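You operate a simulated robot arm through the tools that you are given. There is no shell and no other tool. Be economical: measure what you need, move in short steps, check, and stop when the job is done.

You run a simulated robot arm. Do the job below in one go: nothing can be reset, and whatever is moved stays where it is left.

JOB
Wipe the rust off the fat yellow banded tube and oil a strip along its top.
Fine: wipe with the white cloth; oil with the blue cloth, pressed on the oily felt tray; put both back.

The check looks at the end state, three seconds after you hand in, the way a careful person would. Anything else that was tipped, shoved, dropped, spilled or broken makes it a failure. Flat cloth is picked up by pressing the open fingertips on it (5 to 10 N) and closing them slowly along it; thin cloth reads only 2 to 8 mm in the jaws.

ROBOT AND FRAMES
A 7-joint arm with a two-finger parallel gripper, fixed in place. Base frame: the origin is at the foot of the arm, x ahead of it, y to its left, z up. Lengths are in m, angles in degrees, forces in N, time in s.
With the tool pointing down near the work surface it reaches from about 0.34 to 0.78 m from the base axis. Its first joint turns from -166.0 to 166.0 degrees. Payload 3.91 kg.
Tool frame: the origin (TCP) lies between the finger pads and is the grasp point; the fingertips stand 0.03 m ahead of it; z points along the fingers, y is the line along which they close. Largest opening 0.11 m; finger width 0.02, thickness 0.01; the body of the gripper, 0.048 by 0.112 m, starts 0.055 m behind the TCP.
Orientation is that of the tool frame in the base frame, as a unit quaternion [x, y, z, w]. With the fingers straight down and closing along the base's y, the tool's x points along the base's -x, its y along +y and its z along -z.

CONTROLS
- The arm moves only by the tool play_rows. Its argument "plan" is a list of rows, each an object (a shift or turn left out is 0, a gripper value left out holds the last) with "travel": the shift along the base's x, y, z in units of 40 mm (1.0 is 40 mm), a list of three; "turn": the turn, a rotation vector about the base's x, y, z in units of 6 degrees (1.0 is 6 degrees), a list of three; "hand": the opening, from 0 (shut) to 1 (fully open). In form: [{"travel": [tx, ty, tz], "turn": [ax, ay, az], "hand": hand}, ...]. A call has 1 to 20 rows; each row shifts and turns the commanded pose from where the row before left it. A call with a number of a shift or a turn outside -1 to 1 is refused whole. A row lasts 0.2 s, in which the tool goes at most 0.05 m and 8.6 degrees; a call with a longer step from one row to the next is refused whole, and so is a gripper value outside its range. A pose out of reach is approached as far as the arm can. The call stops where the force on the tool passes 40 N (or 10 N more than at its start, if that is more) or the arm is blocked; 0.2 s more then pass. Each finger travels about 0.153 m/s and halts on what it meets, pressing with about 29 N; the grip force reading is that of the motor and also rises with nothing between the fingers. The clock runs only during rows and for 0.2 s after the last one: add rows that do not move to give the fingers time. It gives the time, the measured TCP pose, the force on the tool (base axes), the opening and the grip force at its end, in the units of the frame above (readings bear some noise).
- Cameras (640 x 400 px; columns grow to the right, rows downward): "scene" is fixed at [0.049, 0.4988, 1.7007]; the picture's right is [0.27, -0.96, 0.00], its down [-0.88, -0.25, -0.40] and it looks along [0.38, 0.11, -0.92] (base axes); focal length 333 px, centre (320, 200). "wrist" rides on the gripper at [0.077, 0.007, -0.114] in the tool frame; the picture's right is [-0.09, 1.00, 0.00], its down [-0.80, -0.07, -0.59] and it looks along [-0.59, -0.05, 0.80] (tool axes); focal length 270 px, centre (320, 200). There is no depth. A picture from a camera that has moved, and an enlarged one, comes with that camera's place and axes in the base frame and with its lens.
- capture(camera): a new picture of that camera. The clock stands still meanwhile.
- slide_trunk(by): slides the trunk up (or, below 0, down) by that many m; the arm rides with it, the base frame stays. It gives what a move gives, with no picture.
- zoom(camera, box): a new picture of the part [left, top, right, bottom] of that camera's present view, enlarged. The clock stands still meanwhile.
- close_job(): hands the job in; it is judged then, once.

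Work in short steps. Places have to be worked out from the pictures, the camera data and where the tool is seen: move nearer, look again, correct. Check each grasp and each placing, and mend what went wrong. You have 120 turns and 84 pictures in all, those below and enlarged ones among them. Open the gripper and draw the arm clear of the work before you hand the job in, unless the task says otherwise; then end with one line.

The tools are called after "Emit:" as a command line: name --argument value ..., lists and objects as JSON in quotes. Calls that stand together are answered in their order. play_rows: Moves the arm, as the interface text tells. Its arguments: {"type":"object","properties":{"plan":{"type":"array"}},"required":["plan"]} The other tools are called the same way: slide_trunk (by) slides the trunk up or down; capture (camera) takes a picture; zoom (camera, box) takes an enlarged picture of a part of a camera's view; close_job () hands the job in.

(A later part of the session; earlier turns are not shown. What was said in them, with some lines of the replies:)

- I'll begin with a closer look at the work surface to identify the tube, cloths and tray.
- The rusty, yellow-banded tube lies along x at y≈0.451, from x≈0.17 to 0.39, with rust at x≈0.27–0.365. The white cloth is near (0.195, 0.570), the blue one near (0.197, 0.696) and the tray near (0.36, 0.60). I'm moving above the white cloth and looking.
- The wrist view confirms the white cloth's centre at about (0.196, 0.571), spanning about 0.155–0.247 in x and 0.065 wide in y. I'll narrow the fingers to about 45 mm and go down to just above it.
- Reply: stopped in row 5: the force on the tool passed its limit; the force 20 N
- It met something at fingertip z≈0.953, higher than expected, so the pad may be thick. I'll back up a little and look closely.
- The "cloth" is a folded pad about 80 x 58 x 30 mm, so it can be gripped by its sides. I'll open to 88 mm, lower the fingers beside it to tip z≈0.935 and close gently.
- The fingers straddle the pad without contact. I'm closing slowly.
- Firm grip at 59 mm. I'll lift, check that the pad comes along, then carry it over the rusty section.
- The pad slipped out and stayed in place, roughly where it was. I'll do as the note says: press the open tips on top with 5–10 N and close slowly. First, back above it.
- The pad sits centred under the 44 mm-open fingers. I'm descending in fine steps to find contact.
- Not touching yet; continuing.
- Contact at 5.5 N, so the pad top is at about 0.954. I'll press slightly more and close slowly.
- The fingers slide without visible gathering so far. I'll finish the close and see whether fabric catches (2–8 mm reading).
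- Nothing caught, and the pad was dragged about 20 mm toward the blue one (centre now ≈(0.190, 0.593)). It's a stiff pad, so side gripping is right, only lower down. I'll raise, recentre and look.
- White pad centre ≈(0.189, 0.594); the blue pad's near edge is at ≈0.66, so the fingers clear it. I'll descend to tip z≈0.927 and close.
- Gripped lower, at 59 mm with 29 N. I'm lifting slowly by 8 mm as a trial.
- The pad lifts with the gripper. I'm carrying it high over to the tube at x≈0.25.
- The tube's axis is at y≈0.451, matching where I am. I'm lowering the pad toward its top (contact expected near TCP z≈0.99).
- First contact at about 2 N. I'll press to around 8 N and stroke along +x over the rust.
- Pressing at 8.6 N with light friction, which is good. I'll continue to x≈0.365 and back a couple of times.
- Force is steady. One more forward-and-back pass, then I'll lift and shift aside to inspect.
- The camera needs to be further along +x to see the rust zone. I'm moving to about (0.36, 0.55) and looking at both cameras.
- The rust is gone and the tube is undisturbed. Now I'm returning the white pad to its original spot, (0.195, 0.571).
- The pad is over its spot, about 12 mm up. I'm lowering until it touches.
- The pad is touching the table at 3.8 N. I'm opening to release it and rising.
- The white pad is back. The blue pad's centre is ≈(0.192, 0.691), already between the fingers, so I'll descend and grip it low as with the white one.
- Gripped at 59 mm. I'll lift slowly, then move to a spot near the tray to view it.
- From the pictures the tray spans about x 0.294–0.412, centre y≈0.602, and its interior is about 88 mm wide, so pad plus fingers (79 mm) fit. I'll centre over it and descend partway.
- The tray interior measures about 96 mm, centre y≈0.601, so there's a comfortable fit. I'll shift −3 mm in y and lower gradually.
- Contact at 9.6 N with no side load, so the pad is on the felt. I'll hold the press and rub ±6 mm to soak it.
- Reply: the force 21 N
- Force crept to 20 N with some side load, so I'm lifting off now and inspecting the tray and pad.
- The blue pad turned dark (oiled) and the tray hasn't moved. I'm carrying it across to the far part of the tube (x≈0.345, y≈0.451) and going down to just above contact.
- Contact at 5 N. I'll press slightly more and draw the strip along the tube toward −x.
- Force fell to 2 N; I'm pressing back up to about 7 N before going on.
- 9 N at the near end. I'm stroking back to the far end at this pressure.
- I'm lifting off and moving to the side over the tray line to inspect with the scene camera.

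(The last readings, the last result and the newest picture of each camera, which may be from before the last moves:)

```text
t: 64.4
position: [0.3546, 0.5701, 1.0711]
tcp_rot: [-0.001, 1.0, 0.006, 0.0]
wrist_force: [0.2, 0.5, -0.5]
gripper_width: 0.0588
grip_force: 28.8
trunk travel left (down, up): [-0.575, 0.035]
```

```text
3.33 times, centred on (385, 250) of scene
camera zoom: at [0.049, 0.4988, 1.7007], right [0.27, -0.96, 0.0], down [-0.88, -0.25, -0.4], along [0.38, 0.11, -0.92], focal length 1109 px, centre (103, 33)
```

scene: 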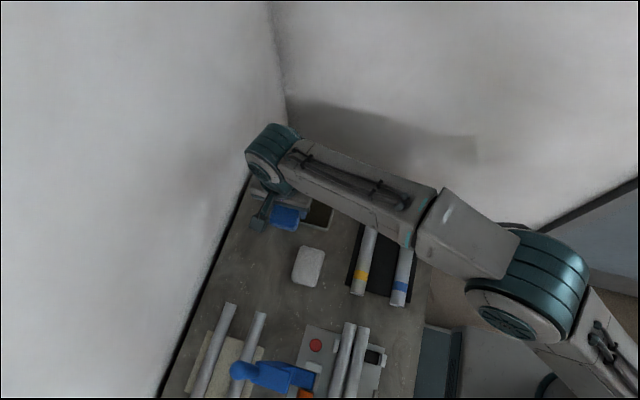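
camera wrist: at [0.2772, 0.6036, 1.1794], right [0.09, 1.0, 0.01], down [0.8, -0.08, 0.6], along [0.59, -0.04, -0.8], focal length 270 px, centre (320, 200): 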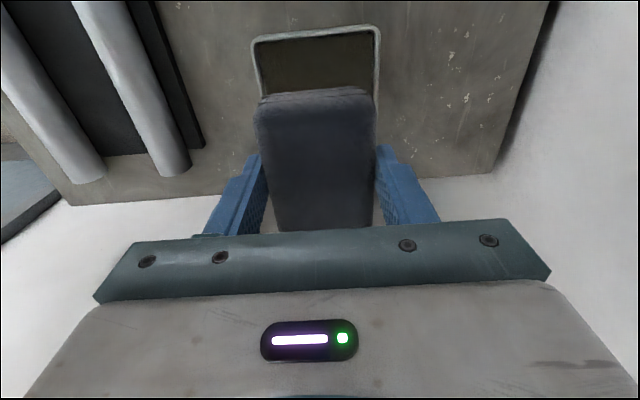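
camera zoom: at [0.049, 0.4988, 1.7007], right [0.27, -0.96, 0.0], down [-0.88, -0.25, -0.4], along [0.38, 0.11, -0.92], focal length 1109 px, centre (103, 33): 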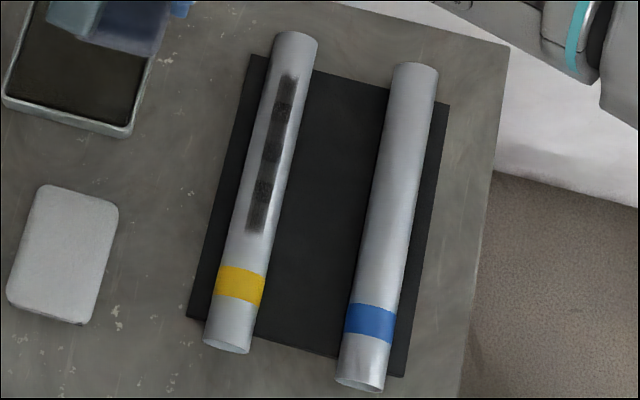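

A dark oil strip shows along the top from x≈0.24 to 0.36, somewhat blotchy. I'll enlarge it.

Emit:
zoom --camera "scene" --box '[350, 195, 390, 265]'

Emit:
zoom --camera "wrist" --box '[60, 0, 260, 180]'

```text
5.71 times, centred on (370, 230) of scene
camera zoom: at [0.049, 0.4988, 1.7007], right [0.27, -0.96, 0.0], down [-0.88, -0.25, -0.4], along [0.38, 0.11, -0.92], focal length 1901 px, centre (34, 29)
```

zoom: 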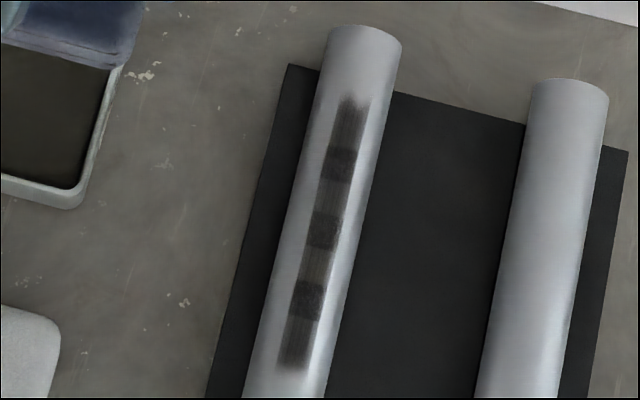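

```text
2.22 times, centred on (160, 90) of wrist
camera zoom: at [0.2794, 0.5754, 1.187], right [0.09, 1.0, 0.01], down [0.8, -0.08, 0.6], along [0.59, -0.04, -0.8], focal length 601 px, centre (676, 444)
```

zoom: 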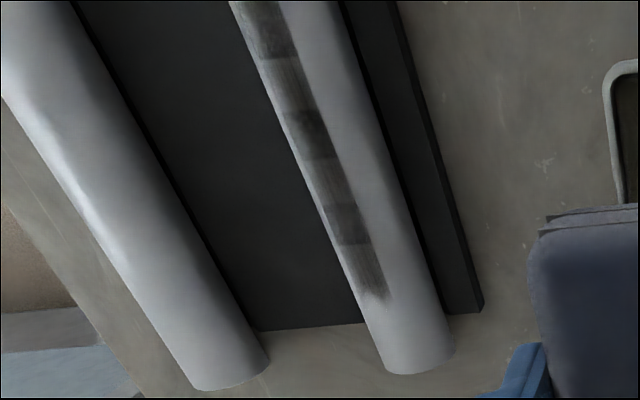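

The strip is continuous (the darker bands are overlaps), lying on top over the formerly rusty zone. Now I'm returning the blue pad to (0.193, 0.692).

Emit:
play_rows --plan '[{"travel": [-0.6, 0.45, 0]}, {"travel": [-0.85, 0.65, 0]}, {"travel": [-0.85, 0.65, 0]}, {"travel": [-0.85, 0.65, 0]}, {"travel": [-0.88, 0.65, 0]}, {"travel": [0, 0, -0.8]}, {"travel": [0, 0, -0.9]}, {"travel": [0, 0, -0.7]}, {"travel": [0, 0, -0.15]}, {}]'

Emit:
capture --camera "wrist"

```text
t: 66.6
position: [0.1925, 0.6935, 0.9691]
tcp_rot: [0.0, 1.0, 0.005, 0.001]
wrist_force: [-0.3, -0.7, -0.3]
gripper_width: 0.059
grip_force: 28.8
trunk travel left (down, up): [-0.575, 0.035]
```

```text
45 pictures are left
camera wrist: at [0.1165, 0.699, 1.0846], right [0.09, 1.0, 0.01], down [0.8, -0.08, 0.6], along [0.59, -0.04, -0.8], focal length 270 px, centre (320, 200)
```

wrist: 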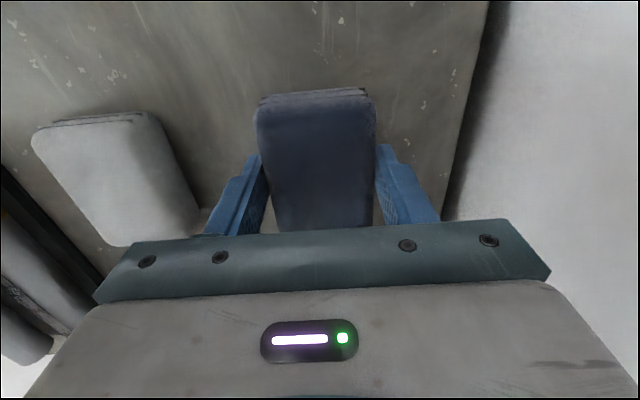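

Aligned with its original place. I'm lowering the last 10 mm gently.

Emit:
play_rows --plan '[{"travel": [0, 0, -0.1]}, {"travel": [0, 0, -0.1]}, {"travel": [0, 0, -0.05]}, {}]'

```text
t: 67.6
position: [0.192, 0.6937, 0.9582]
tcp_rot: [0.0, 1.0, 0.005, 0.001]
wrist_force: [0.2, -0.1, -0.4]
gripper_width: 0.0591
grip_force: 29.6
trunk travel left (down, up): [-0.575, 0.035]
```

Emit:
play_rows --plan '[{"travel": [0, 0, -0.035]}, {}, {}]'

```text
t: 68.4
position: [0.1925, 0.6925, 0.9589]
tcp_rot: [0.0, 1.0, 0.007, 0.002]
wrist_force: [0.9, 3.3, 10.6]
gripper_width: 0.0591
grip_force: 28.8
trunk travel left (down, up): [-0.575, 0.035]
```

The pad is down. I'm releasing it, rising, and clearing off to the starting area.

Emit:
play_rows --plan '[{"travel": [0, 0, 0.02]}, {"hand": 0.62}, {"hand": 0.72}, {}, {"travel": [0, 0, 0.4]}, {"travel": [0, 0, 0.9]}, {"travel": [0, 0, 1]}, {"travel": [0, 0, 1]}, {"travel": [0.5, -0.7, 0.7]}, {"travel": [0.6, -0.8, 0.6]}, {"travel": [0.6, -0.8, 0.6]}, {"travel": [0.6, -0.8, 0.6], "hand": 1}, {"travel": [0.6, -0.8, 0.3]}, {"travel": [0.6, -0.9, 0]}, {"travel": [0.6, -0.9, 0]}, {"travel": [0.6, -0.9, 0]}, {"travel": [0.5, -0.9, 0]}, {}]'

Emit:
capture --camera "scene"

```text
t: 72.2
position: [0.4038, 0.395, 1.2046]
tcp_rot: [0.001, 1.0, 0.005, 0.001]
wrist_force: [-0.1, 0.2, -1.2]
gripper_width: 0.1101
grip_force: 0.0
trunk travel left (down, up): [-0.575, 0.035]
```

```text
44 pictures are left
```

scene: 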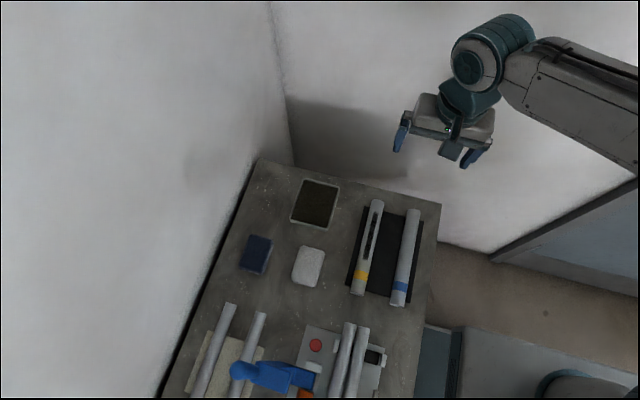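

Emit:
zoom --camera "scene" --box '[230, 160, 450, 320]'

```text
2.50 times, centred on (340, 240) of scene
camera zoom: at [0.049, 0.4988, 1.7007], right [0.27, -0.96, 0.0], down [-0.88, -0.25, -0.4], along [0.38, 0.11, -0.92], focal length 832 px, centre (270, 100)
```

zoom: 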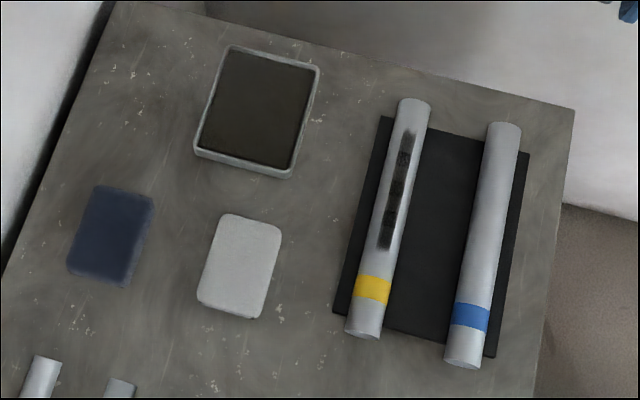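

Everything is in place: rust gone, oil strip on the top, both cloths back, and the tray and tubes unmoved. I'm handing in.

Emit:
close_job

```text
The job is handed in.
```

I wiped the rust off the yellow-banded tube and oiled a strip along its top (x≈0.24–0.36, over the old rust zone, not end to end); both cloths are back within a few mm of where they started, and the arm is clear with the gripper open.
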